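You operate a simulated robot arm through the tools that you are given. There is no shell and no other tool.

The job below is to be done with a simulated robot arm. You get a single attempt, and the scene is never put back.

Task
Stack ring, bearing and collar on the tall post in card order.
Fine: the yellow set, by the tall card, number 1 lowest; push the yellow-band clip from the bench down on top.

Only the result counts: the job must be done as asked and must still hold three seconds after the hand-in. Knocking over, shifting, dropping, spilling or breaking anything else fails it.

Robot
A 7-joint arm with a two-finger parallel gripper, fixed in place. Base frame: the origin is on the floor under the middle of its stand, x ahead of it, y to its left, z up. Lengths are in m, angles in degrees, forces in N, time in s.
With the tool pointing down near the work surface it reaches from about 0.28 to 0.64 m from the base axis. Its first joint turns from -166.0 to 166.0 degrees. Payload 1.57 kg.
The TCP is the grasp point between the finger pads, 0.03 m short of the fingertips. In the tool frame z runs along the fingers and y along their closing line. The gripper opens to 0.08 m. The fingers are 0.017 m wide and 0.012 m thick; the gripper's body (0.04 by 0.082 m) begins 0.08 m behind the TCP.
Orientation is told as [roll, pitch, yaw] about the base's x, y, z axes, in that order, counted from this pose: with the fingers straight down and closing along the base's y, the tool's x points along the base's -x, its y along +y and its z along -z.

Tools
- The arm moves only by the tool send_rows. Its argument "series" is a list of rows, each an object (a shift or turn left out is 0, a gripper value left out holds the last) with "travel": the shift along the tool's x, y, z in m, a list of three; "angular": the turn, a rotation vector about the tool's x, y, z in degrees, a list of three. In form: [{"travel": [x, y, z], "angular": [rx, ry, rz]}, ...]. A call has 1 to 20 rows; each row is the pose to reach, as a shift and turn from the pose commanded when the call began, along the tool's axes at that moment. "gripper" is the finger opening in m, from 0 to 0.08, set as the call begins (left out, the last holds). Each row takes 0.2 s and may step no farther than 0.05 m and 8.6 degrees from the row before; otherwise, or with a gripper value out of range, the whole call is refused. Where a pose cannot be reached the arm comes as near as it can. A force on the tool above 40 N (or 10 N above the force at the start of the call, whichever is more), or a blocked arm, ends the call early, and 0.2 s more pass. Each finger travels about 0.072 m/s and halts on what it meets, pressing with about 22 N; the grip force reading is that of the motor and also rises with nothing between the fingers. The clock runs only during rows and for 0.2 s after the last one: add rows that repeat a pose to give the fingers time. It gives the time, the measured TCP pose, the force on the tool (base axes), the opening and the grip force at its end, in the units of the frame above (readings bear some noise), with the torque about the TCP (base axes, N m) and any sound that the robot's microphone picked up.
- Cameras (640 x 400 px; columns grow to the right, rows downward): "scene" is fixed at [0.3958, -0.5048, 1.4488]; the picture's right is [0.78, 0.62, 0.00], its down [0.59, -0.74, -0.32] and it looks along [-0.20, 0.25, -0.95] (base axes); focal length 325 px, centre (320, 200). "wrist" rides on the gripper at [0.072, -0.007, -0.122] in the tool frame; the picture's right is [0.09, 1.00, 0.00], its down [-0.84, 0.08, -0.54] and it looks along [-0.54, 0.05, 0.84] (tool axes); focal length 238 px, centre (320, 200). There is no depth. A picture from a camera that has moved, and an enlarged one, comes with that camera's place and axes in the base frame and with its lens. The place of the scene camera against the robot may be out by one fixed shift of up to 0.018 m in any direction.
- grab_frame(camera): a new picture of that camera. It takes no simulated time.
- move_column(by): slides the trunk up (or, below 0, down) by that many m; the arm rides with it, the base frame stays. It gives what a move gives, with no picture.
- enlarge(camera, box): a new picture of the part [left, top, right, bottom] of that camera's present view, enlarged. It takes no simulated time.
- finish_job(): hands the job in; it is judged then, once.

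Places have to be worked out from the pictures, the camera data and where the tool is seen. Open the gripper and draw the arm clear of the work before you hand the job in, unless the task says otherwise.

The tools are called after "Call:" as name(argument=value, ...) on one line, values as JSON. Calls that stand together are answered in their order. send_rows: Moves the arm, as the interface text tells. Its arguments: {"type":"object","properties":{"series":{"type":"array","items":{"type":"object","properties":{"travel":{"type":"array","items":{"type":"number"}},"angular":{"type":"array","items":{"type":"number"}}}}},"gripper":{"type":"number"}},"required":["series"]} The other tools are called the same way: move_column (by) moves the trunk up or down; grab_frame (camera) takes a picture; enlarge (camera, box) takes an enlarged picture of a part of a camera's view; finish_job () hands the job in.

At the start:

```text
time: 0.0
tool_pos: [0.2608, -0.4209, 1.1551]
tcp_rot: [0.0, -0.1, -0.1]
ft_force: [-0.7, 0.4, -0.5]
wrist_torque: [-0.01, 0.0, 0.04]
grip_width: 0.0802
finger_force: 0.0
trunk travel left (down, up): [-0.625, 0.365]
```

scene: 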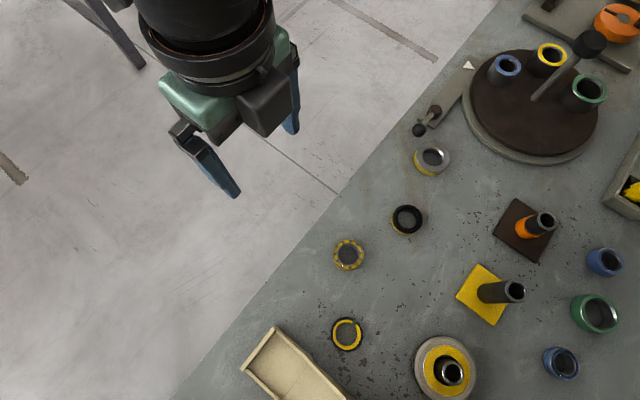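
wrist: 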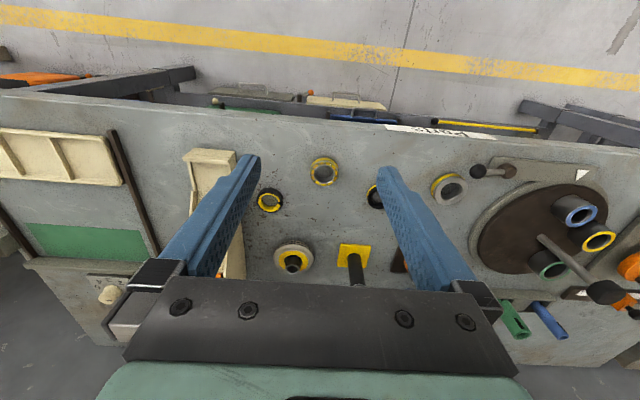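

The scene shows a bench with several rings, posts and a turntable; I'll look closer at the parts before moving.

Call:
enlarge(camera="scene", box=[320, 200, 640, 400])

Call:
enlarge(camera="scene", box=[400, 0, 640, 150])

Call:
enlarge(camera="wrist", box=[160, 120, 480, 320])

Call:
enlarge(camera="wrist", box=[400, 100, 640, 350])

Call:
enlarge(camera="wrist", box=[0, 50, 240, 330])

```text
2.00 times, centred on (480, 300) of scene
camera zoom: at [0.3958, -0.5048, 1.4488], right [0.78, 0.62, 0.0], down [0.59, -0.74, -0.32], along [-0.2, 0.25, -0.95], focal length 650 px, centre (0, 0)
```

zoom: 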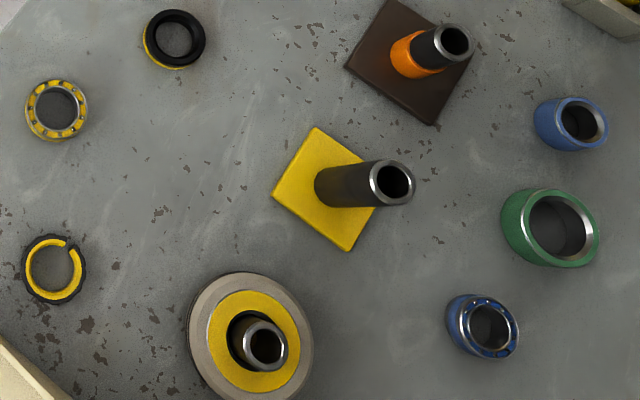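

```text
2.67 times, centred on (520, 75) of scene
camera zoom: at [0.3958, -0.5048, 1.4488], right [0.78, 0.62, 0.0], down [0.59, -0.74, -0.32], along [-0.2, 0.25, -0.95], focal length 866 px, centre (-213, 533)
```

zoom: 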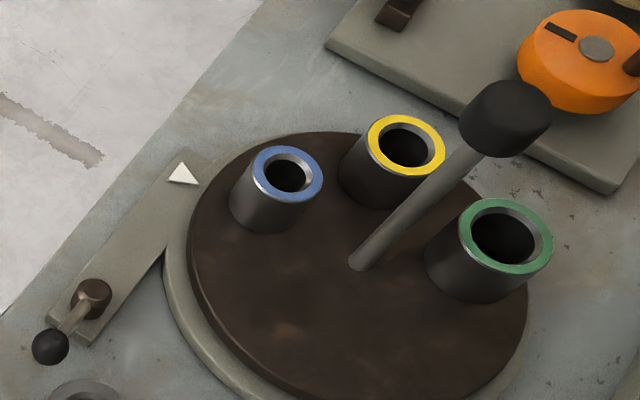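

```text
2.00 times, centred on (320, 220) of wrist
camera zoom: at [0.1895, -0.4268, 1.2777], right [-0.09, 1.0, 0.0], down [0.84, 0.08, 0.54], along [0.54, 0.05, -0.84], focal length 477 px, centre (320, 160)
```

zoom: 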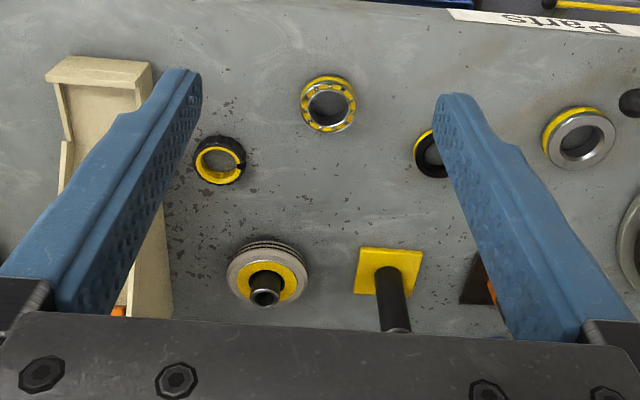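

```text
1.60 times, centred on (520, 225) of wrist
camera zoom: at [0.1895, -0.4268, 1.2777], right [-0.09, 1.0, 0.0], down [0.84, 0.08, 0.54], along [0.54, 0.05, -0.84], focal length 381 px, centre (0, 160)
```

zoom: 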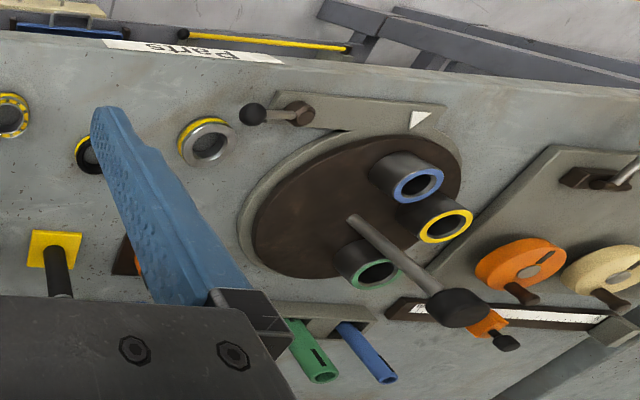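

```text
1.43 times, centred on (120, 190) of wrist
camera zoom: at [0.1895, -0.4268, 1.2777], right [-0.09, 1.0, 0.0], down [0.84, 0.08, 0.54], along [0.54, 0.05, -0.84], focal length 340 px, centre (606, 214)
```

zoom: 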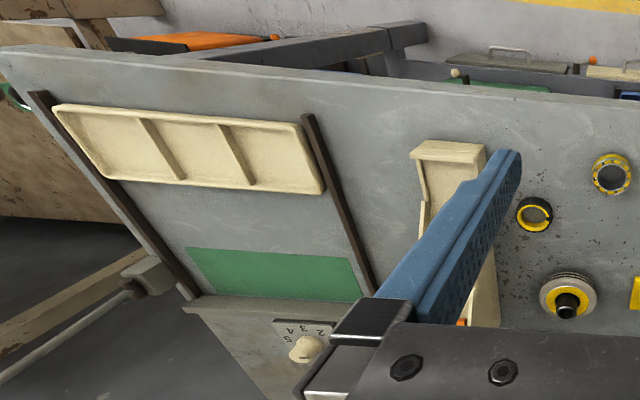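

The bench top seems to sit near z≈0.85, with its near edge at x≈0.30. I have not found the cards yet, so I'll move the tool toward +y at this height to look around.

Call:
send_rows(series=[{"travel": [-0.02, 0.045, 0]}, {"travel": [-0.04, 0.09, 0]}, {"travel": [-0.06, 0.135, 0]}, {"travel": [-0.08, 0.18, 0]}, {"travel": [-0.1, 0.225, 0]}, {"travel": [-0.1, 0.27, 0]}, {"travel": [-0.1, 0.315, 0]}, {"travel": [-0.1, 0.36, 0]}, {"travel": [-0.1, 0.4, 0]}])

Call:
grab_frame(camera="wrist")

Call:
grab_frame(camera="scene")

```text
time: 2.0
tool_pos: [0.3611, -0.0206, 1.1547]
tcp_rot: [0.0, -0.1, -0.2]
ft_force: [-0.2, 0.0, -1.7]
wrist_torque: [0.0, 0.01, -0.02]
grip_width: 0.0799
finger_force: 0.0
trunk travel left (down, up): [-0.625, 0.365]
```

```text
taken
camera wrist: at [0.2889, -0.0255, 1.2777], right [-0.09, 1.0, 0.0], down [0.84, 0.08, 0.54], along [0.54, 0.05, -0.84], focal length 238 px, centre (320, 200)
```

wrist: 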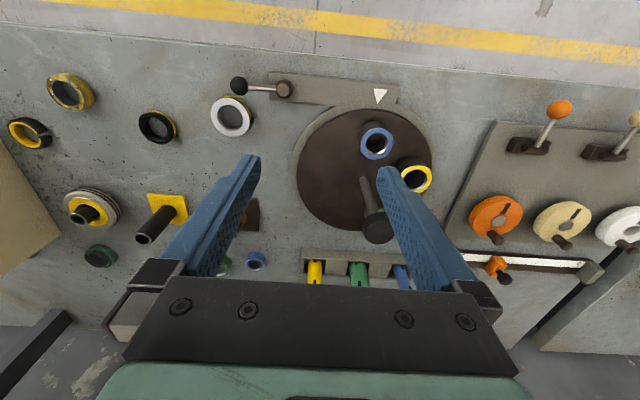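

```text
taken
```

scene: 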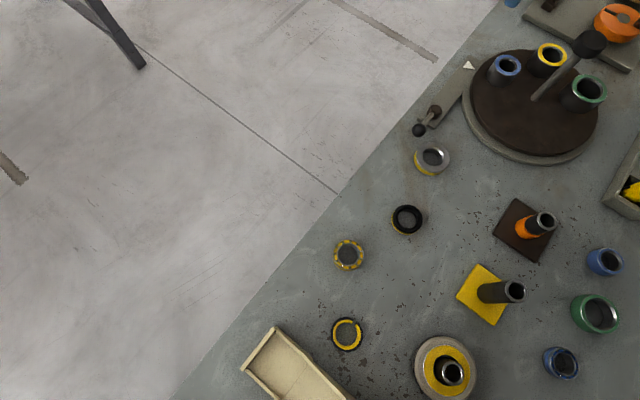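

I see a turntable with sleeves and a tool rack, but no cards; the beige stand at the left needs a closer look. I'll enlarge both views there.

Call:
enlarge(camera="scene", box=[220, 300, 380, 400])

Call:
enlarge(camera="wrist", box=[0, 40, 240, 300])

Call:
enlarge(camera="wrist", box=[220, 60, 460, 300])

Call:
enlarge(camera="wrist", box=[420, 60, 640, 300])

```text
4.00 times, centred on (300, 350) of scene
camera zoom: at [0.3958, -0.5048, 1.4488], right [0.78, 0.62, 0.0], down [0.59, -0.74, -0.32], along [-0.2, 0.25, -0.95], focal length 1300 px, centre (400, -400)
```

zoom: 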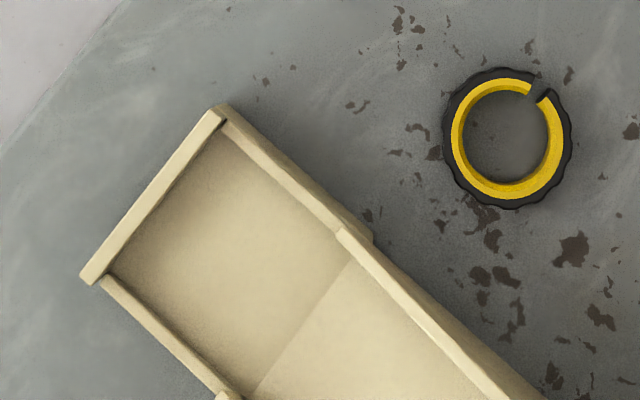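

```text
1.54 times, centred on (120, 170) of wrist
camera zoom: at [0.2889, -0.0255, 1.2777], right [-0.09, 1.0, 0.0], down [0.84, 0.08, 0.54], along [0.54, 0.05, -0.84], focal length 367 px, centre (628, 246)
```

zoom: 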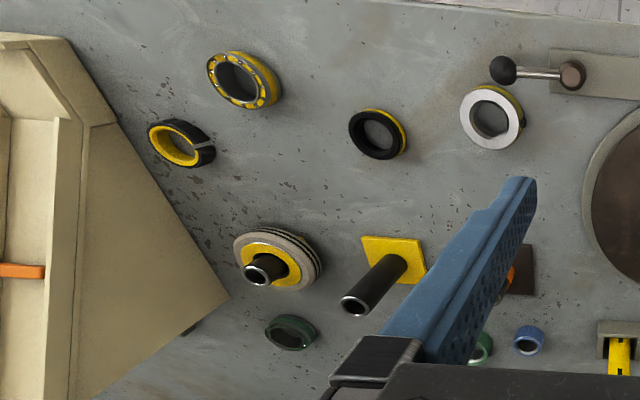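

```text
1.67 times, centred on (340, 180) of wrist
camera zoom: at [0.2889, -0.0255, 1.2777], right [-0.09, 1.0, 0.0], down [0.84, 0.08, 0.54], along [0.54, 0.05, -0.84], focal length 397 px, centre (287, 233)
```

zoom: 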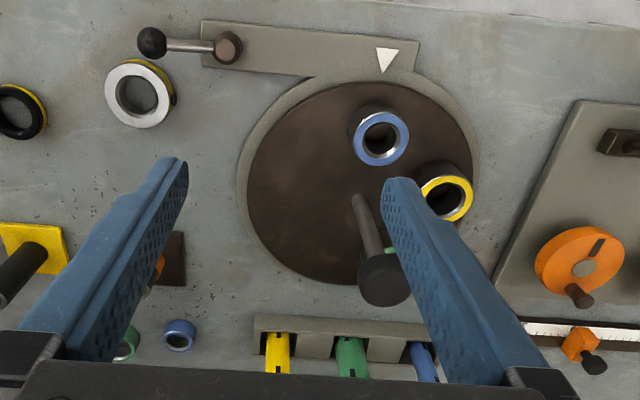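

```text
1.67 times, centred on (530, 180) of wrist
camera zoom: at [0.2889, -0.0255, 1.2777], right [-0.09, 1.0, 0.0], down [0.84, 0.08, 0.54], along [0.54, 0.05, -0.84], focal length 397 px, centre (-30, 233)
```

zoom: 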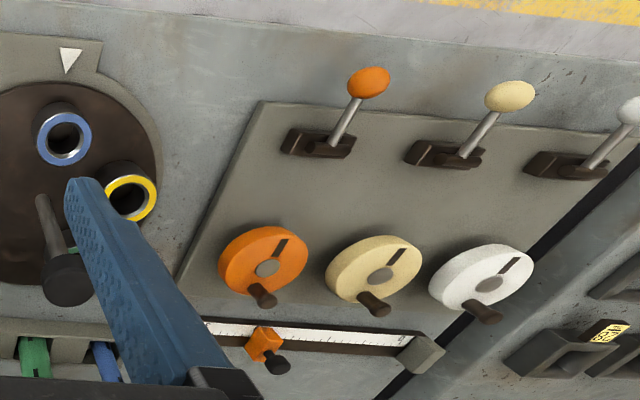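

No cards in view here yet. I'll tilt the tool forward about 32° to look toward the far side of the bench.

Call:
send_rows(series=[{"travel": [0.0, -0.04, -0.02], "angular": [0, -8, 0]}, {"travel": [0.0, -0.08, -0.04], "angular": [0, -16, 0]}, {"travel": [0.0, -0.12, -0.06], "angular": [0, -24, 0]}, {"travel": [0.0, -0.16, -0.08], "angular": [0, -32, 0]}])

Call:
grab_frame(camera="wrist")

```text
time: 3.0
tool_pos: [0.3612, -0.1795, 1.2266]
tcp_rot: [1.0, -31.3, 0.0]
ft_force: [-0.2, -0.7, 0.1]
wrist_torque: [0.04, 0.01, 0.02]
grip_width: 0.0803
finger_force: 0.1
trunk travel left (down, up): [-0.625, 0.365]
```

```text
taken
camera wrist: at [0.2372, -0.1868, 1.2944], right [-0.09, 1.0, -0.04], down [0.43, 0.07, 0.9], along [0.9, 0.06, -0.44], focal length 238 px, centre (320, 200)
```

wrist: 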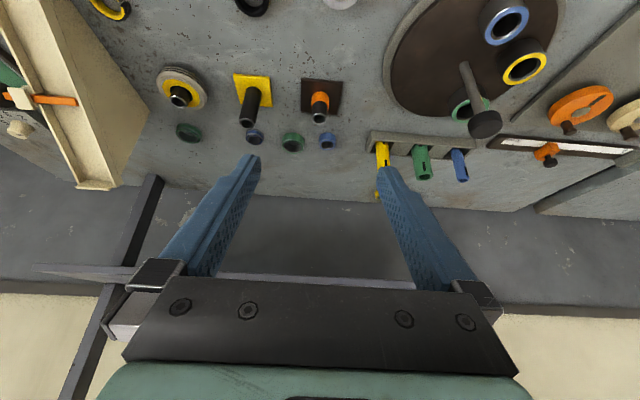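

The far floor and wall are now visible, and the tools sit in a rack. I'll enlarge parts of this view.

Call:
enlarge(camera="wrist", box=[130, 50, 400, 210])

Call:
enlarge(camera="wrist", box=[340, 90, 500, 220])

Call:
enlarge(camera="wrist", box=[0, 0, 160, 200])

```text
2.37 times, centred on (265, 130) of wrist
camera zoom: at [0.2372, -0.1868, 1.2944], right [-0.09, 1.0, -0.04], down [0.43, 0.07, 0.9], along [0.9, 0.06, -0.44], focal length 565 px, centre (450, 366)
```

zoom: 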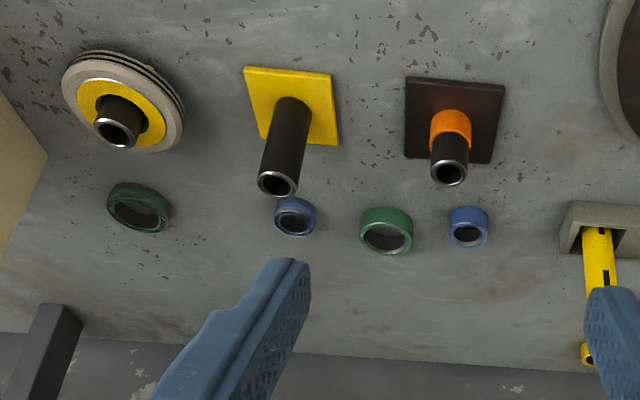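

```text
3.08 times, centred on (420, 155) of wrist
camera zoom: at [0.2372, -0.1868, 1.2944], right [-0.09, 1.0, -0.04], down [0.43, 0.07, 0.9], along [0.9, 0.06, -0.44], focal length 733 px, centre (12, 338)
```

zoom: 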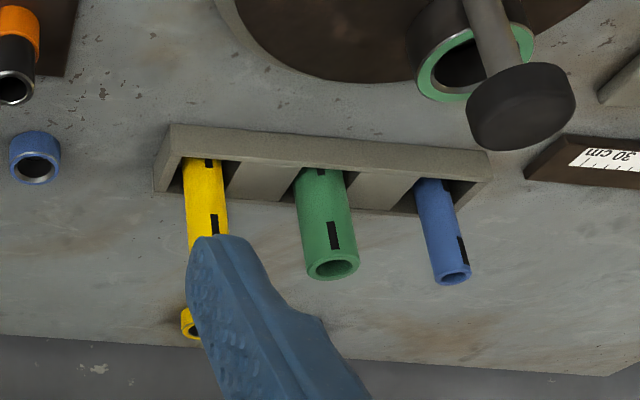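

```text
2.00 times, centred on (80, 100) of wrist
camera zoom: at [0.2372, -0.1868, 1.2944], right [-0.09, 1.0, -0.04], down [0.43, 0.07, 0.9], along [0.9, 0.06, -0.44], focal length 477 px, centre (800, 400)
```

zoom: 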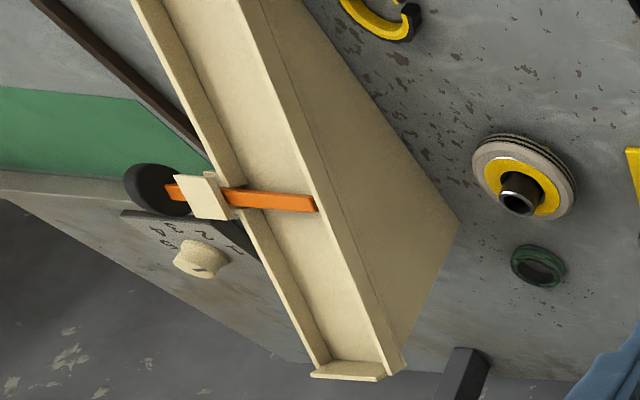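

The beige object is a ramp with a gate, and three slotted tubes (yellow, green, blue) stand in a rack. Still no card, so I'll swing the camera toward -y to look at the left side.

Call:
send_rows(series=[{"angular": [3.9, 0, 6.4]}, {"angular": [7.8, 0, 12.8]}, {"angular": [11.7, 0, 19.2]}, {"angular": [15.6, 0, 25.6]}, {"angular": [19.5, 0, 32.0]}, {"angular": [23.4, 0, 38.4]}, {"angular": [27.3, 0, 44.8]}, {"angular": [31.2, 0, 51.2]}])

Call:
grab_frame(camera="wrist")

```text
time: 4.8
tool_pos: [0.3599, -0.1813, 1.236]
tcp_rot: [0.7, -31.8, -60.5]
ft_force: [0.2, 0.4, -0.9]
wrist_torque: [-0.02, -0.02, -0.04]
grip_width: 0.0799
finger_force: 0.1
trunk travel left (down, up): [-0.625, 0.365]
```

```text
taken
camera wrist: at [0.2931, -0.0751, 1.302], right [0.82, 0.56, -0.04], down [0.27, -0.34, 0.9], along [0.5, -0.75, -0.43], focal length 238 px, centre (320, 200)
```

wrist: 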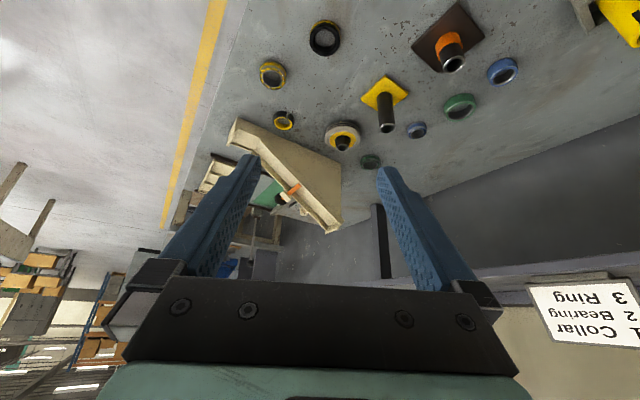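

A card on the far wall reads "1 Collar / 2 Bearing / 3 Ring" (upside down in the picture). I'll enlarge it, then turn toward the wall to see all the cards and their titles.

Call:
enlarge(camera="wrist", box=[480, 240, 640, 360])

Call:
send_rows(series=[{"angular": [-3.9, 0, -6.4]}, {"angular": [-7.8, 0, -12.8]}, {"angular": [-11.7, 0, -19.2]}, {"angular": [-14.6, 0, -24.0]}])

Call:
grab_frame(camera="wrist")

```text
3.33 times, centred on (560, 300) of wrist
camera zoom: at [0.2931, -0.0751, 1.302], right [0.82, 0.56, -0.04], down [0.27, -0.34, 0.9], along [0.5, -0.75, -0.43], focal length 794 px, centre (-480, -133)
```

zoom: 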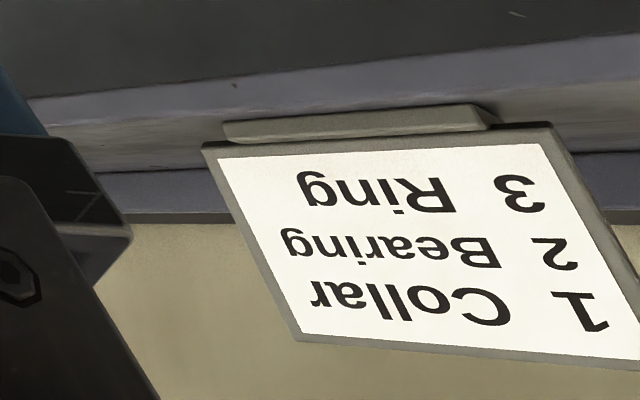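

```text
time: 5.8
tool_pos: [0.3624, -0.1808, 1.2349]
tcp_rot: [0.5, -31.8, -32.0]
ft_force: [-0.8, 0.0, -0.6]
wrist_torque: [0.02, 0.0, 0.0]
grip_width: 0.08
finger_force: 0.0
trunk travel left (down, up): [-0.625, 0.365]
```

```text
taken
camera wrist: at [0.2513, -0.1199, 1.3014], right [0.46, 0.89, -0.04], down [0.4, -0.16, 0.9], along [0.79, -0.43, -0.43], focal length 238 px, centre (320, 200)
```

wrist: 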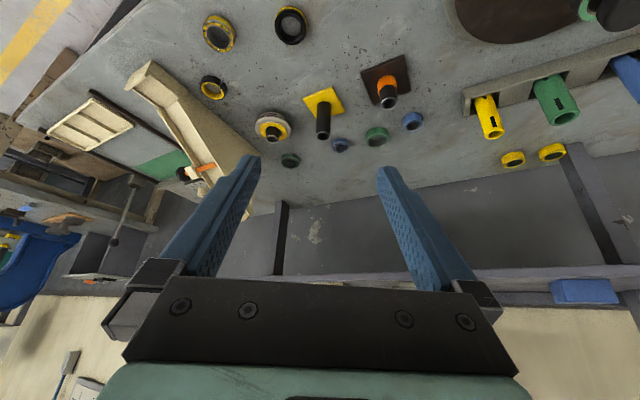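

The card is hidden by the gripper now, and I also notice two small yellow rings behind the tool rack. I'll tilt the tool further up so the far wall comes into the middle of the view.

Call:
send_rows(series=[{"angular": [0, -7, 0]}, {"angular": [0, -14, 0]}, {"angular": [0, -21, 0]}, {"angular": [0, -24, 0]}])

Call:
grab_frame(camera="wrist")

```text
time: 6.8
tool_pos: [0.3861, -0.1933, 1.2503]
tcp_rot: [0.4, -55.1, -31.9]
ft_force: [1.1, -1.2, -0.1]
wrist_torque: [-0.01, 0.0, -0.02]
grip_width: 0.0801
finger_force: 0.1
out of reach, approached as far as the arm can: row 3, 4
trunk travel left (down, up): [-0.625, 0.365]
```

```text
taken
camera wrist: at [0.2627, -0.1243, 1.2609], right [0.48, 0.88, -0.07], down [0.07, 0.04, 1.0], along [0.88, -0.48, -0.04], focal length 238 px, centre (320, 200)
```

wrist: 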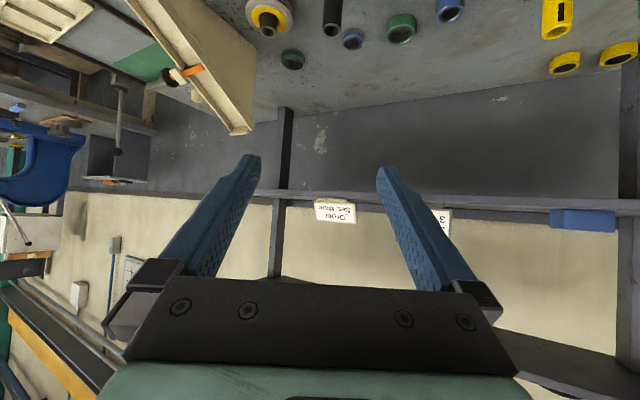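

Now I see a small card and another behind the right finger on the far rail. I'll enlarge them.

Call:
enlarge(camera="wrist", box=[270, 180, 390, 255])

Call:
enlarge(camera="wrist", box=[380, 170, 640, 330])

Call:
enlarge(camera="wrist", box=[240, 0, 640, 120])

```text
5.33 times, centred on (330, 218) of wrist
camera zoom: at [0.2627, -0.1243, 1.2609], right [0.48, 0.88, -0.07], down [0.07, 0.04, 1.0], along [0.88, -0.48, -0.04], focal length 1271 px, centre (267, 107)
```

zoom: 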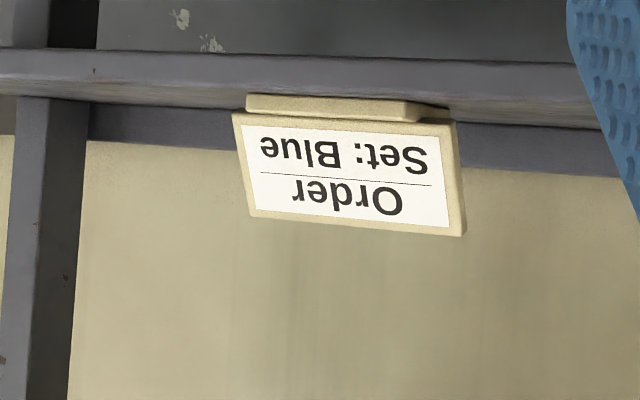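

```text
2.46 times, centred on (510, 250) of wrist
camera zoom: at [0.2627, -0.1243, 1.2609], right [0.48, 0.88, -0.07], down [0.07, 0.04, 1.0], along [0.88, -0.48, -0.04], focal length 587 px, centre (-148, 77)
```

zoom: 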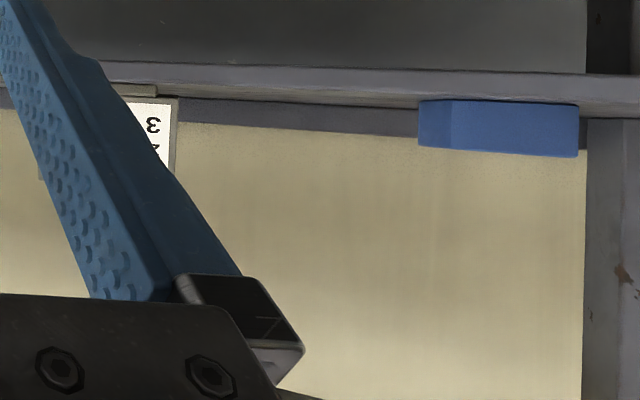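

```text
1.60 times, centred on (440, 60) of wrist
camera zoom: at [0.2627, -0.1243, 1.2609], right [0.48, 0.88, -0.07], down [0.07, 0.04, 1.0], along [0.88, -0.48, -0.04], focal length 381 px, centre (128, 424)
```

zoom: 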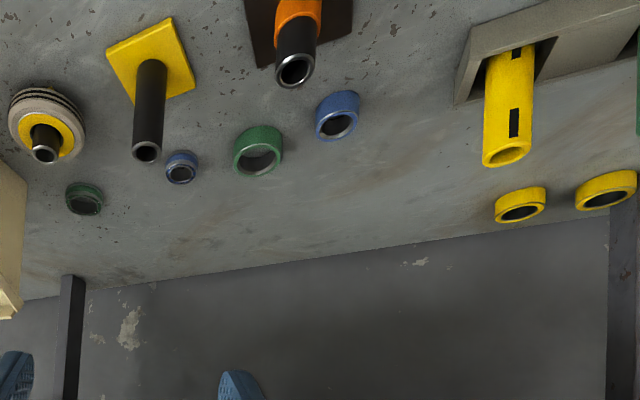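

The short card says "Order / Set: Blue" and the taller one lists the numbers. I'll yaw back toward +y to see the numbered card in full and check for any other cards.

Call:
send_rows(series=[{"angular": [-5.1, 0, -3.6]}, {"angular": [-10.2, 0, -7.2]}, {"angular": [-15.3, 0, -10.8]}, {"angular": [-20.5, 0, -14.3]}])

Call:
grab_frame(camera="wrist")

```text
time: 7.8
tool_pos: [0.3817, -0.1934, 1.2527]
tcp_rot: [-0.1, -56.1, -6.7]
ft_force: [0.0, -0.1, -0.1]
wrist_torque: [0.03, -0.03, -0.01]
grip_width: 0.0801
finger_force: 0.1
trunk travel left (down, up): [-0.625, 0.365]
```

```text
taken
camera wrist: at [0.242, -0.1824, 1.2615], right [0.07, 0.99, -0.08], down [0.03, 0.08, 1.0], along [1.0, -0.07, -0.02], focal length 238 px, centre (320, 200)
```

wrist: 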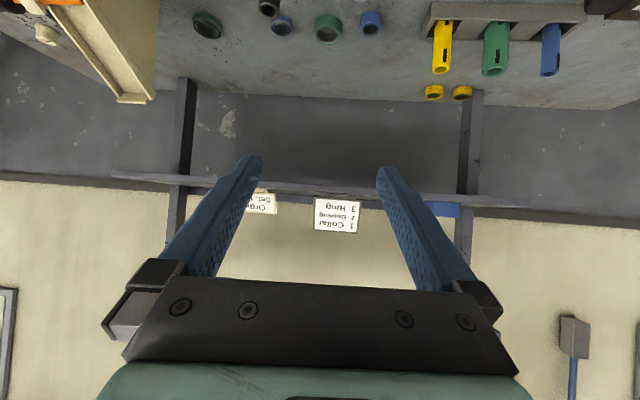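

Call:
enlarge(camera="wrist", box=[230, 170, 390, 270])

Call:
enlarge(camera="wrist", box=[180, 0, 600, 130])

Call:
enlarge(camera="wrist", box=[400, 0, 640, 300])

```text
4.00 times, centred on (310, 220) of wrist
camera zoom: at [0.242, -0.1824, 1.2615], right [0.07, 0.99, -0.08], down [0.03, 0.08, 1.0], along [1.0, -0.07, -0.02], focal length 953 px, centre (360, 120)
```

zoom: 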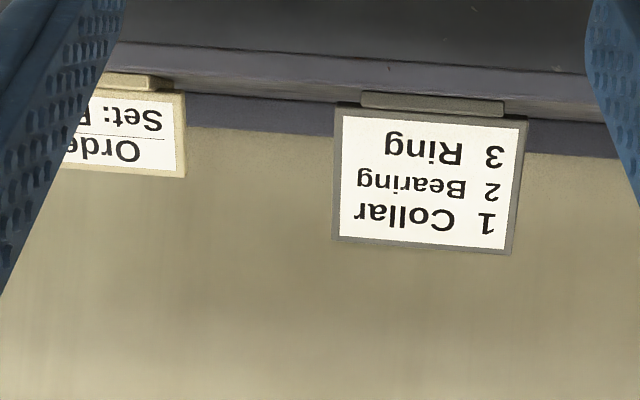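

```text
1.52 times, centred on (390, 65) of wrist
camera zoom: at [0.242, -0.1824, 1.2615], right [0.07, 0.99, -0.08], down [0.03, 0.08, 1.0], along [1.0, -0.07, -0.02], focal length 363 px, centre (213, 406)
```

zoom: 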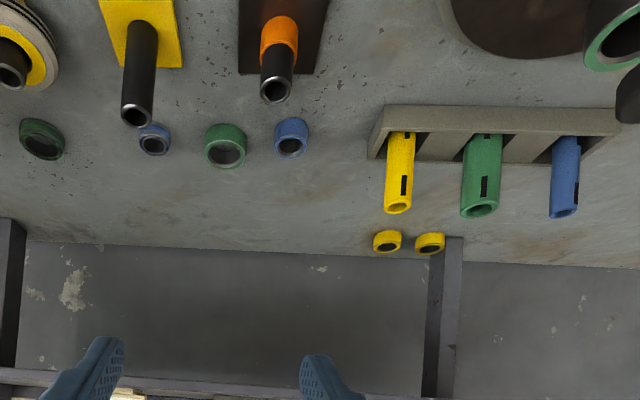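

```text
1.33 times, centred on (520, 150) of wrist
camera zoom: at [0.242, -0.1824, 1.2615], right [0.07, 0.99, -0.08], down [0.03, 0.08, 1.0], along [1.0, -0.07, -0.02], focal length 318 px, centre (53, 267)
```

zoom: 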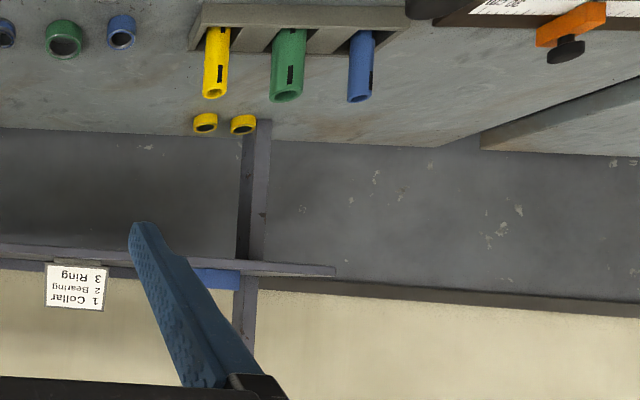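

The tall card reads 1 Collar, 2 Bearing, 3 Ring (collar lowest). Now I'll look closely at each yellow part to identify which is which.

Call:
enlarge(camera="scene", box=[385, 130, 465, 180])

Call:
enlarge(camera="scene", box=[375, 195, 445, 245])

Call:
enlarge(camera="scene", box=[310, 230, 390, 280])

Call:
enlarge(camera="scene", box=[400, 320, 496, 400])

Call:
enlarge(camera="scene", box=[440, 190, 580, 340])

Call:
enlarge(camera="scene", box=[530, 230, 640, 390])

Call:
enlarge(camera="scene", box=[310, 305, 380, 365])

```text
8.00 times, centred on (425, 155) of scene
camera zoom: at [0.3958, -0.5048, 1.4488], right [0.78, 0.62, 0.0], down [0.59, -0.74, -0.32], along [-0.2, 0.25, -0.95], focal length 2599 px, centre (-520, 560)
```

zoom: 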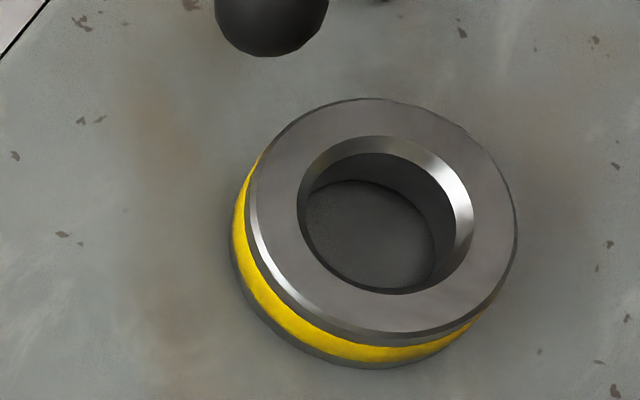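

```text
8.00 times, centred on (410, 220) of scene
camera zoom: at [0.3958, -0.5048, 1.4488], right [0.78, 0.62, 0.0], down [0.59, -0.74, -0.32], along [-0.2, 0.25, -0.95], focal length 2599 px, centre (-400, 40)
```

zoom: 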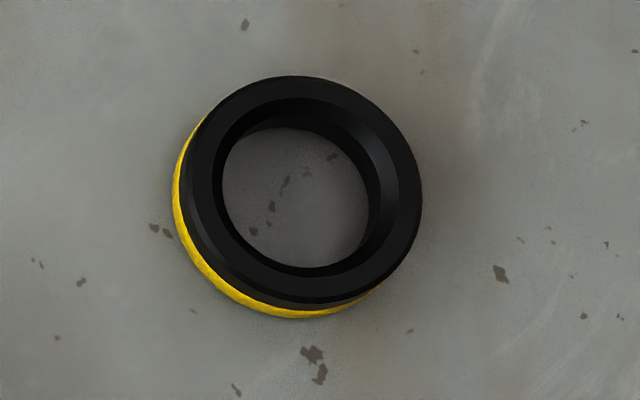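

```text
8.00 times, centred on (350, 255) of scene
camera zoom: at [0.3958, -0.5048, 1.4488], right [0.78, 0.62, 0.0], down [0.59, -0.74, -0.32], along [-0.2, 0.25, -0.95], focal length 2599 px, centre (80, -240)
```

zoom: 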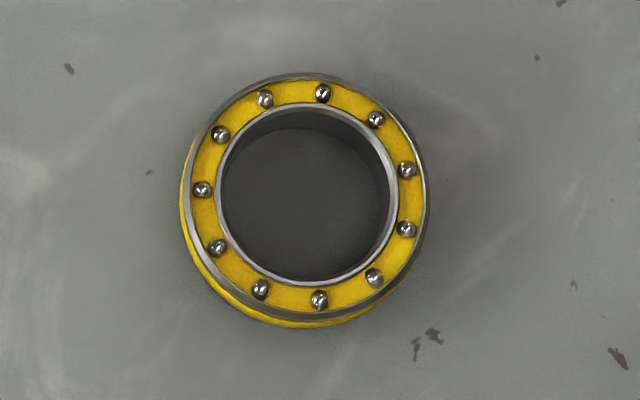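

```text
5.00 times, centred on (448, 360) of scene
camera zoom: at [0.3958, -0.5048, 1.4488], right [0.78, 0.62, 0.0], down [0.59, -0.74, -0.32], along [-0.2, 0.25, -0.95], focal length 1625 px, centre (-320, -600)
```

zoom: 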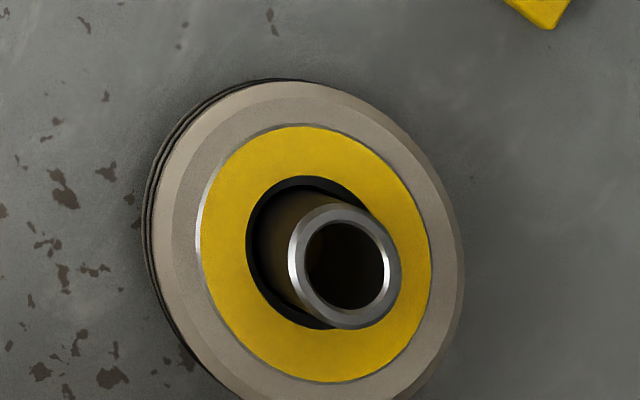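

```text
2.67 times, centred on (510, 265) of scene
camera zoom: at [0.3958, -0.5048, 1.4488], right [0.78, 0.62, 0.0], down [0.59, -0.74, -0.32], along [-0.2, 0.25, -0.95], focal length 866 px, centre (-187, 27)
```

zoom: 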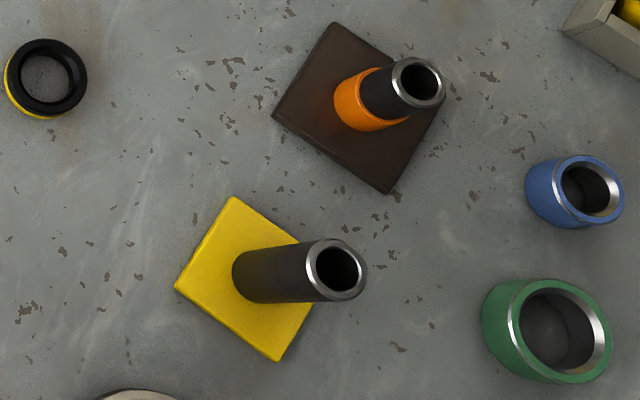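

```text
2.50 times, centred on (585, 310) of scene
camera zoom: at [0.3958, -0.5048, 1.4488], right [0.78, 0.62, 0.0], down [0.59, -0.74, -0.32], along [-0.2, 0.25, -0.95], focal length 812 px, centre (-342, -75)
```

zoom: 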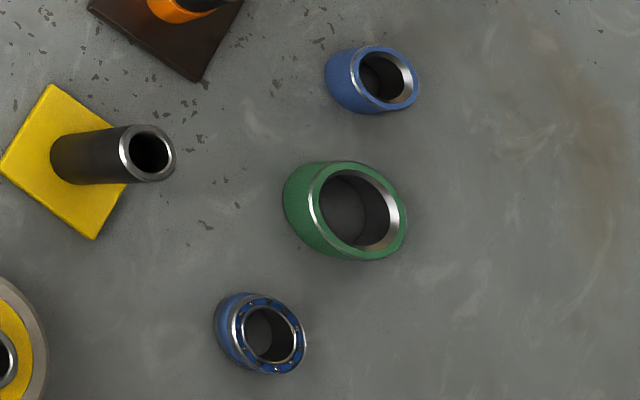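

```text
6.67 times, centred on (345, 335) of scene
camera zoom: at [0.3958, -0.5048, 1.4488], right [0.78, 0.62, 0.0], down [0.59, -0.74, -0.32], along [-0.2, 0.25, -0.95], focal length 2166 px, centre (153, -700)
```

zoom: 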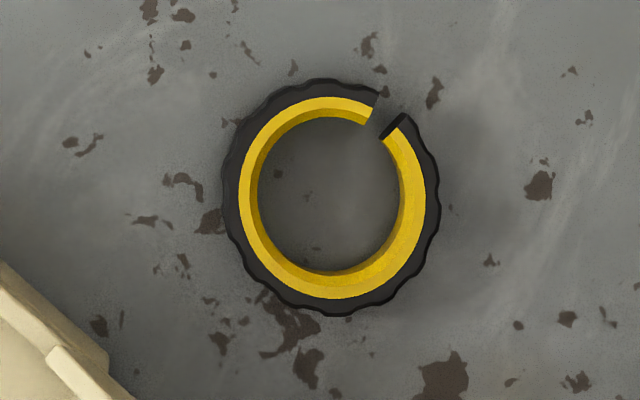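

The parts look like this: steel collar with yellow band at scene (431,160), black ring with yellow band at (407,219), yellow ball bearing at (348,254), split clip with yellow band at (346,333), and the tall post on the yellow plate. I'll bring the tool back to vertical so I can survey these from closer up.

Call:
send_rows(series=[{"angular": [0, 8, 0]}, {"angular": [0, 16, 0]}, {"angular": [0, 24, 0]}, {"angular": [0, 32, 0]}, {"angular": [0, 40, 0]}, {"angular": [0, 48, 0]}, {"angular": [0, 56, 0]}])

Call:
grab_frame(camera="wrist")

```text
time: 8.8
tool_pos: [0.3469, -0.1884, 1.2268]
tcp_rot: [6.4, -30.5, -19.0]
ft_force: [0.1, 0.9, -0.4]
wrist_torque: [-0.04, -0.01, -0.02]
grip_width: 0.0801
finger_force: 0.1
trunk travel left (down, up): [-0.625, 0.365]
stopped in row 4: the arm was blocked; the commanded pose is now the measured one
```

```text
taken
camera wrist: at [0.2241, -0.1666, 1.2941], right [0.19, 0.98, 0.05], down [0.42, -0.13, 0.9], along [0.88, -0.15, -0.44], focal length 238 px, centre (320, 200)
```

wrist: 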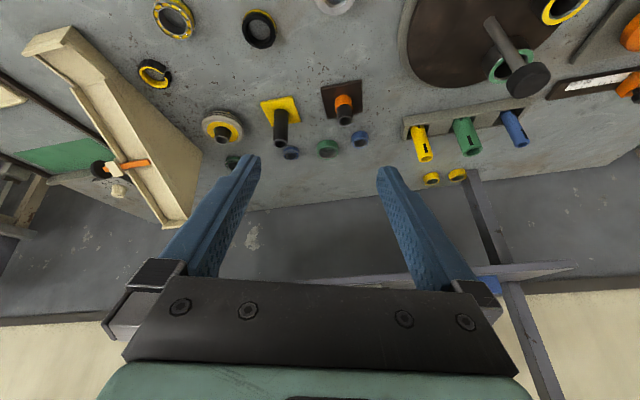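

The arm stopped mid-way (blocked, likely a joint limit), with the tool partly tilted. I'll rotate it directly to the plain downward pose in small steps.

Call:
send_rows(series=[{"angular": [0.2, 6.24, -3.37]}, {"angular": [0.45, 12.5, -6.7]}, {"angular": [0.7, 18.7, -10.1]}, {"angular": [0.9, 25.0, -13.5]}, {"angular": [1.1, 31.2, -16.8]}])

```text
time: 9.5
tool_pos: [0.3165, -0.18, 1.2084]
tcp_rot: [6.7, -18.8, -18.3]
ft_force: [-0.3, -0.9, -1.0]
wrist_torque: [0.01, -0.02, -0.01]
grip_width: 0.0799
finger_force: 0.0
trunk travel left (down, up): [-0.625, 0.365]
stopped in row 3: the arm was blocked; the commanded pose is now the measured one
```

Still blocked while rotating, probably because the wrist is too close and high. I'll first move out and down, then finish turning to vertical.

Call:
send_rows(series=[{"travel": [-0.0235, -0.0192, 0.0271]}, {"travel": [-0.0469, -0.0384, 0.0542]}, {"travel": [-0.0704, -0.0575, 0.0812]}, {"travel": [-0.0938, -0.0767, 0.1083]}, {"travel": [-0.0938, -0.0767, 0.1083], "angular": [0.9, 4.92, -4.26]}, {"travel": [-0.0938, -0.0767, 0.1083], "angular": [1.8, 9.84, -8.51]}, {"travel": [-0.0938, -0.0767, 0.1083], "angular": [2.7, 14.75, -12.77]}, {"travel": [-0.0938, -0.0767, 0.1083], "angular": [3.59, 19.67, -17.02]}])

Call:
grab_frame(camera="scene")

```text
time: 11.3
tool_pos: [0.4164, -0.2814, 1.1282]
tcp_rot: [0.0, 0.0, -0.1]
ft_force: [0.2, -0.2, -1.3]
wrist_torque: [-0.03, -0.02, 0.04]
grip_width: 0.0799
finger_force: 0.0
trunk travel left (down, up): [-0.625, 0.365]
```

```text
taken
```

scene: 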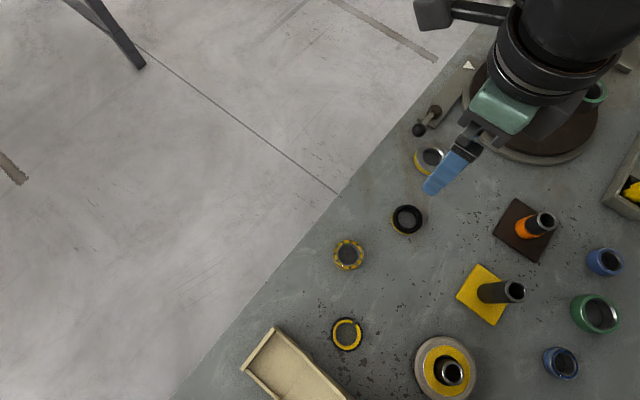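

The tool is vertical again at (0.416, -0.281, 1.128), and the scene camera agrees with the fingertip to a few mm. I'll take a wrist picture here to measure the parts and post.

Call:
grab_frame(camera="wrist")

```text
taken
camera wrist: at [0.3449, -0.287, 1.2504], right [-0.09, 1.0, 0.0], down [0.84, 0.08, 0.54], along [0.54, 0.05, -0.84], focal length 238 px, centre (320, 200)
```

wrist: 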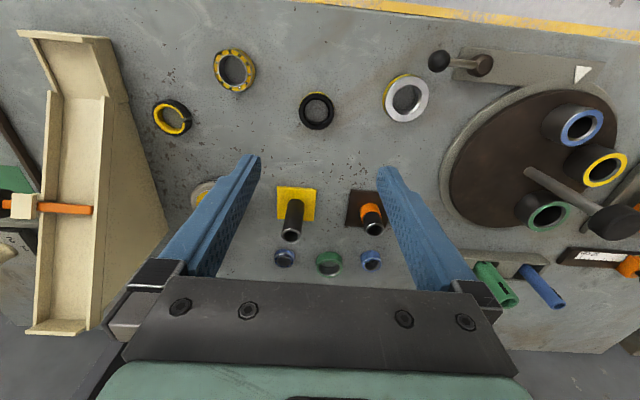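

I'll zoom on the post and the parts in this view for finer pixel positions.

Call:
enlarge(camera="wrist", box=[255, 170, 405, 280])

Call:
enlarge(camera="wrist", box=[140, 30, 460, 150])

```text
3.64 times, centred on (330, 225) of wrist
camera zoom: at [0.3449, -0.287, 1.2504], right [-0.09, 1.0, 0.0], down [0.84, 0.08, 0.54], along [0.54, 0.05, -0.84], focal length 867 px, centre (284, 109)
```

zoom: 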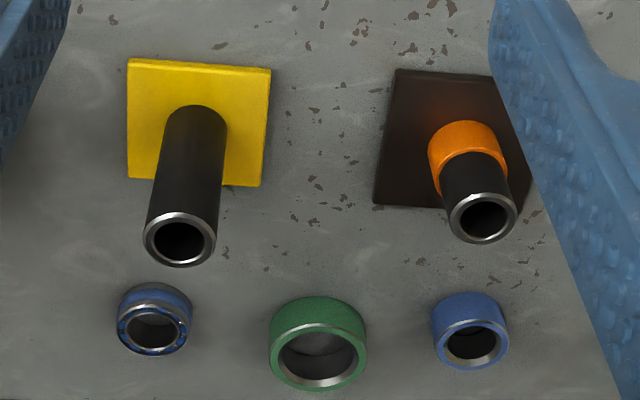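

```text
2.00 times, centred on (300, 90) of wrist
camera zoom: at [0.3449, -0.287, 1.2504], right [-0.09, 1.0, 0.0], down [0.84, 0.08, 0.54], along [0.54, 0.05, -0.84], focal length 477 px, centre (360, 420)
```

zoom: 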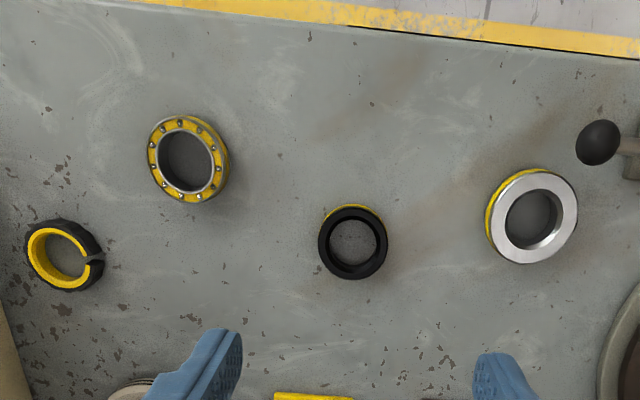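

By triangulation the tall post stands near (0.60, -0.31), base ≈0.88, top ≈0.966, with the bench at ≈0.87. That's close to the reach limit, so I'll test whether the arm can get above it at the current height.

Call:
send_rows(series=[{"travel": [-0.045, -0.007, 0]}, {"travel": [-0.09, -0.014, 0]}, {"travel": [-0.135, -0.021, 0]}, {"travel": [-0.18, -0.028, 0]}])

Call:
grab_frame(camera="wrist")

Call:
grab_frame(camera="scene")

```text
time: 12.3
tool_pos: [0.5707, -0.3039, 1.128]
tcp_rot: [-0.1, -0.2, -0.3]
ft_force: [0.6, -0.1, -0.4]
wrist_torque: [-0.04, 0.04, -0.04]
grip_width: 0.0799
finger_force: 0.0
out of reach, approached as far as the arm can: row 4
trunk travel left (down, up): [-0.625, 0.365]
```

```text
taken
camera wrist: at [0.4984, -0.3085, 1.2503], right [-0.09, 1.0, 0.0], down [0.84, 0.07, 0.55], along [0.54, 0.05, -0.84], focal length 238 px, centre (320, 200)
```

wrist: 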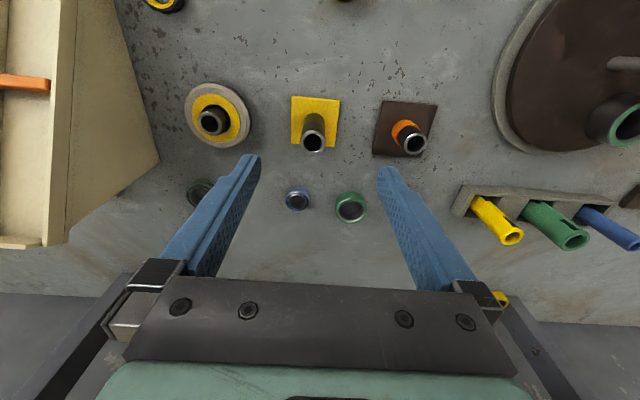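

```text
taken
```

scene: 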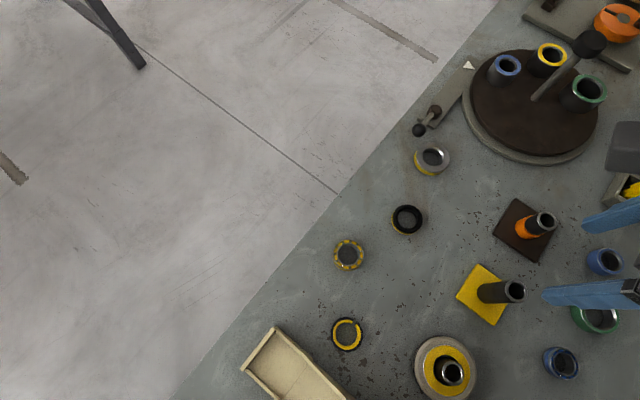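

The arm's vertical-tool limit here is r≈0.647, while the post top measures (0.597, -0.308, 0.967), r≈0.67. I'll check if the reach is better with the wrist lower (still above the post top).

Call:
send_rows(series=[{"travel": [0, 0, 0.03]}, {"travel": [0, 0, 0.06]}, {"travel": [0, 0, 0.08]}])

```text
time: 13.1
tool_pos: [0.5712, -0.3031, 1.0482]
tcp_rot: [-0.1, -0.1, -0.2]
ft_force: [0.3, -1.4, 0.3]
wrist_torque: [0.02, -0.01, 0.01]
grip_width: 0.0799
finger_force: 0.0
trunk travel left (down, up): [-0.625, 0.365]
```

Call:
send_rows(series=[{"travel": [-0.015, -0.002, 0]}, {"travel": [-0.03, -0.005, 0]}])

```text
time: 13.7
tool_pos: [0.5815, -0.2997, 1.0488]
tcp_rot: [-0.1, -0.1, -0.2]
ft_force: [0.5, -0.2, -0.3]
wrist_torque: [-0.01, 0.0, -0.03]
grip_width: 0.0796
finger_force: 0.1
out of reach, approached as far as the arm can: row 1, 2
trunk travel left (down, up): [-0.625, 0.365]
```

Vertical reach tops out near 0.655 m, so I'll work with the tool yawed radially (-27°) and tilted 15° outward about its closing axis; rings picked the same way stay flat. I'll test that pose above the post now.

Call:
send_rows(series=[{"travel": [0.02, 0, -0.02], "angular": [0.88, -3.68, 6.71]}, {"travel": [0.03, 0, -0.03], "angular": [1.77, -7.36, 13.42]}, {"travel": [0.03, 0, -0.03], "angular": [2.65, -11.04, 20.13]}, {"travel": [0.03, 0, -0.03], "angular": [3.53, -14.72, 26.84]}, {"travel": [-0.0155, -0.0083, -0.012], "angular": [3.53, -14.72, 26.84]}])

Call:
grab_frame(camera="wrist")

Call:
grab_frame(camera="scene")

```text
time: 14.9
tool_pos: [0.6002, -0.3083, 1.0609]
tcp_rot: [0.1, -15.1, -27.1]
ft_force: [1.1, -0.9, -0.1]
wrist_torque: [0.0, 0.04, 0.03]
grip_width: 0.0798
finger_force: 0.1
trunk travel left (down, up): [-0.625, 0.365]
```

```text
taken
camera wrist: at [0.5078, -0.2672, 1.1598], right [0.38, 0.93, -0.02], down [0.63, -0.24, 0.74], along [0.68, -0.29, -0.67], focal length 238 px, centre (320, 200)
```

wrist: 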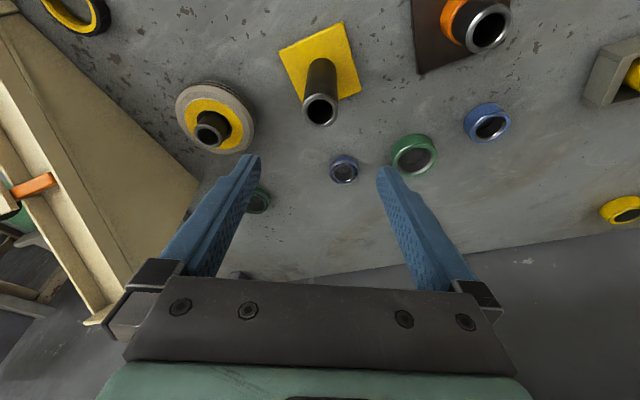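

```text
taken
```

scene: 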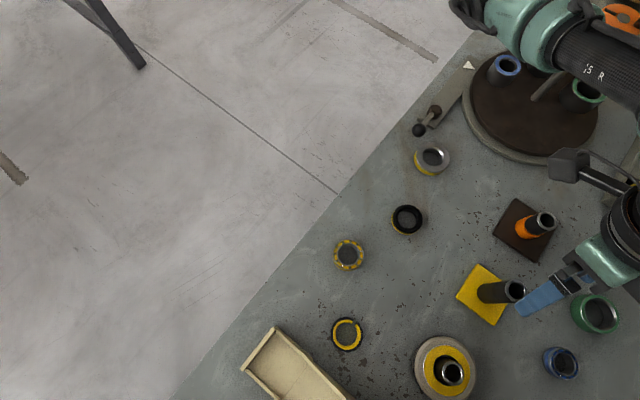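

The tilted pose is reachable over the post. I'll zoom in on the post and the parts beside it for a refined fix.

Call:
enlarge(camera="wrist", box=[270, 10, 370, 135])

Call:
enlarge(camera="wrist", box=[240, 120, 460, 240])

Call:
enlarge(camera="wrist", box=[150, 70, 290, 290])

```text
3.20 times, centred on (320, 72) of wrist
camera zoom: at [0.5078, -0.2672, 1.1598], right [0.38, 0.93, -0.02], down [0.63, -0.24, 0.74], along [0.68, -0.29, -0.67], focal length 763 px, centre (320, 608)
```

zoom: 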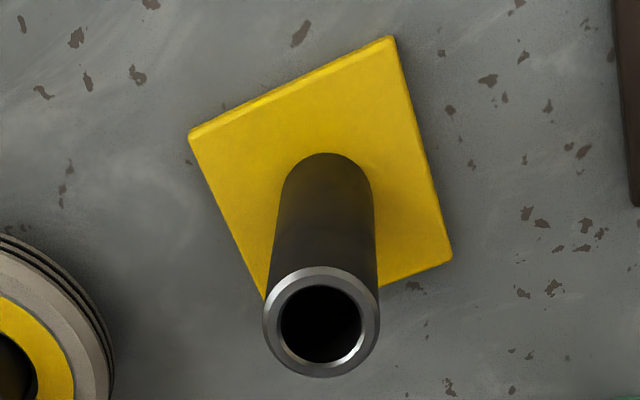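

```text
2.91 times, centred on (350, 180) of wrist
camera zoom: at [0.5078, -0.2672, 1.1598], right [0.38, 0.93, -0.02], down [0.63, -0.24, 0.74], along [0.68, -0.29, -0.67], focal length 693 px, centre (233, 258)
```

zoom: 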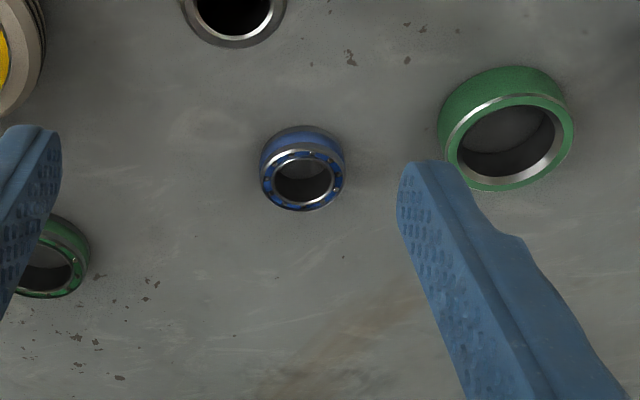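

```text
1.82 times, centred on (220, 180) of wrist
camera zoom: at [0.5078, -0.2672, 1.1598], right [0.38, 0.93, -0.02], down [0.63, -0.24, 0.74], along [0.68, -0.29, -0.67], focal length 433 px, centre (502, 236)
```

zoom: 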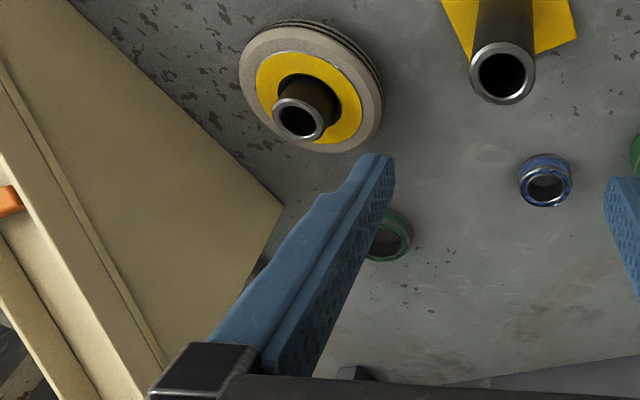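

Post top is confirmed at about (0.598, -0.308, 0.967), plate top ≈0.877. Next I move above the steel yellow-band part near (0.395, -0.161) keeping the tilt, and look at it up close.

Call:
send_rows(series=[{"travel": [0.0419, 0.0063, -0.0044]}, {"travel": [0.0838, 0.0125, -0.0088]}, {"travel": [0.1257, 0.0188, -0.0132]}, {"travel": [0.1675, 0.025, -0.0175]}, {"travel": [0.2094, 0.0313, -0.0219]}, {"travel": [0.2513, 0.0375, -0.0263]}])

Call:
grab_frame(camera="wrist")

```text
time: 16.3
tool_pos: [0.3928, -0.1605, 1.0217]
tcp_rot: [-0.2, -15.1, -27.0]
ft_force: [1.0, 0.1, -0.7]
wrist_torque: [0.0, -0.01, 0.02]
grip_width: 0.0801
finger_force: 0.1
trunk travel left (down, up): [-0.625, 0.365]
```

```text
taken
camera wrist: at [0.3001, -0.1193, 1.1206], right [0.38, 0.93, -0.03], down [0.63, -0.23, 0.74], along [0.68, -0.29, -0.67], focal length 238 px, centre (320, 200)
```

wrist: 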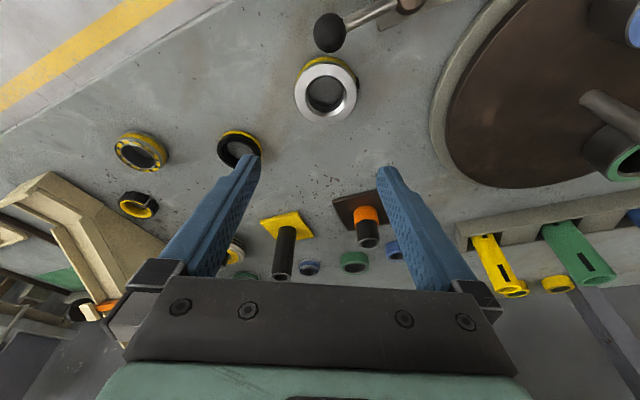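

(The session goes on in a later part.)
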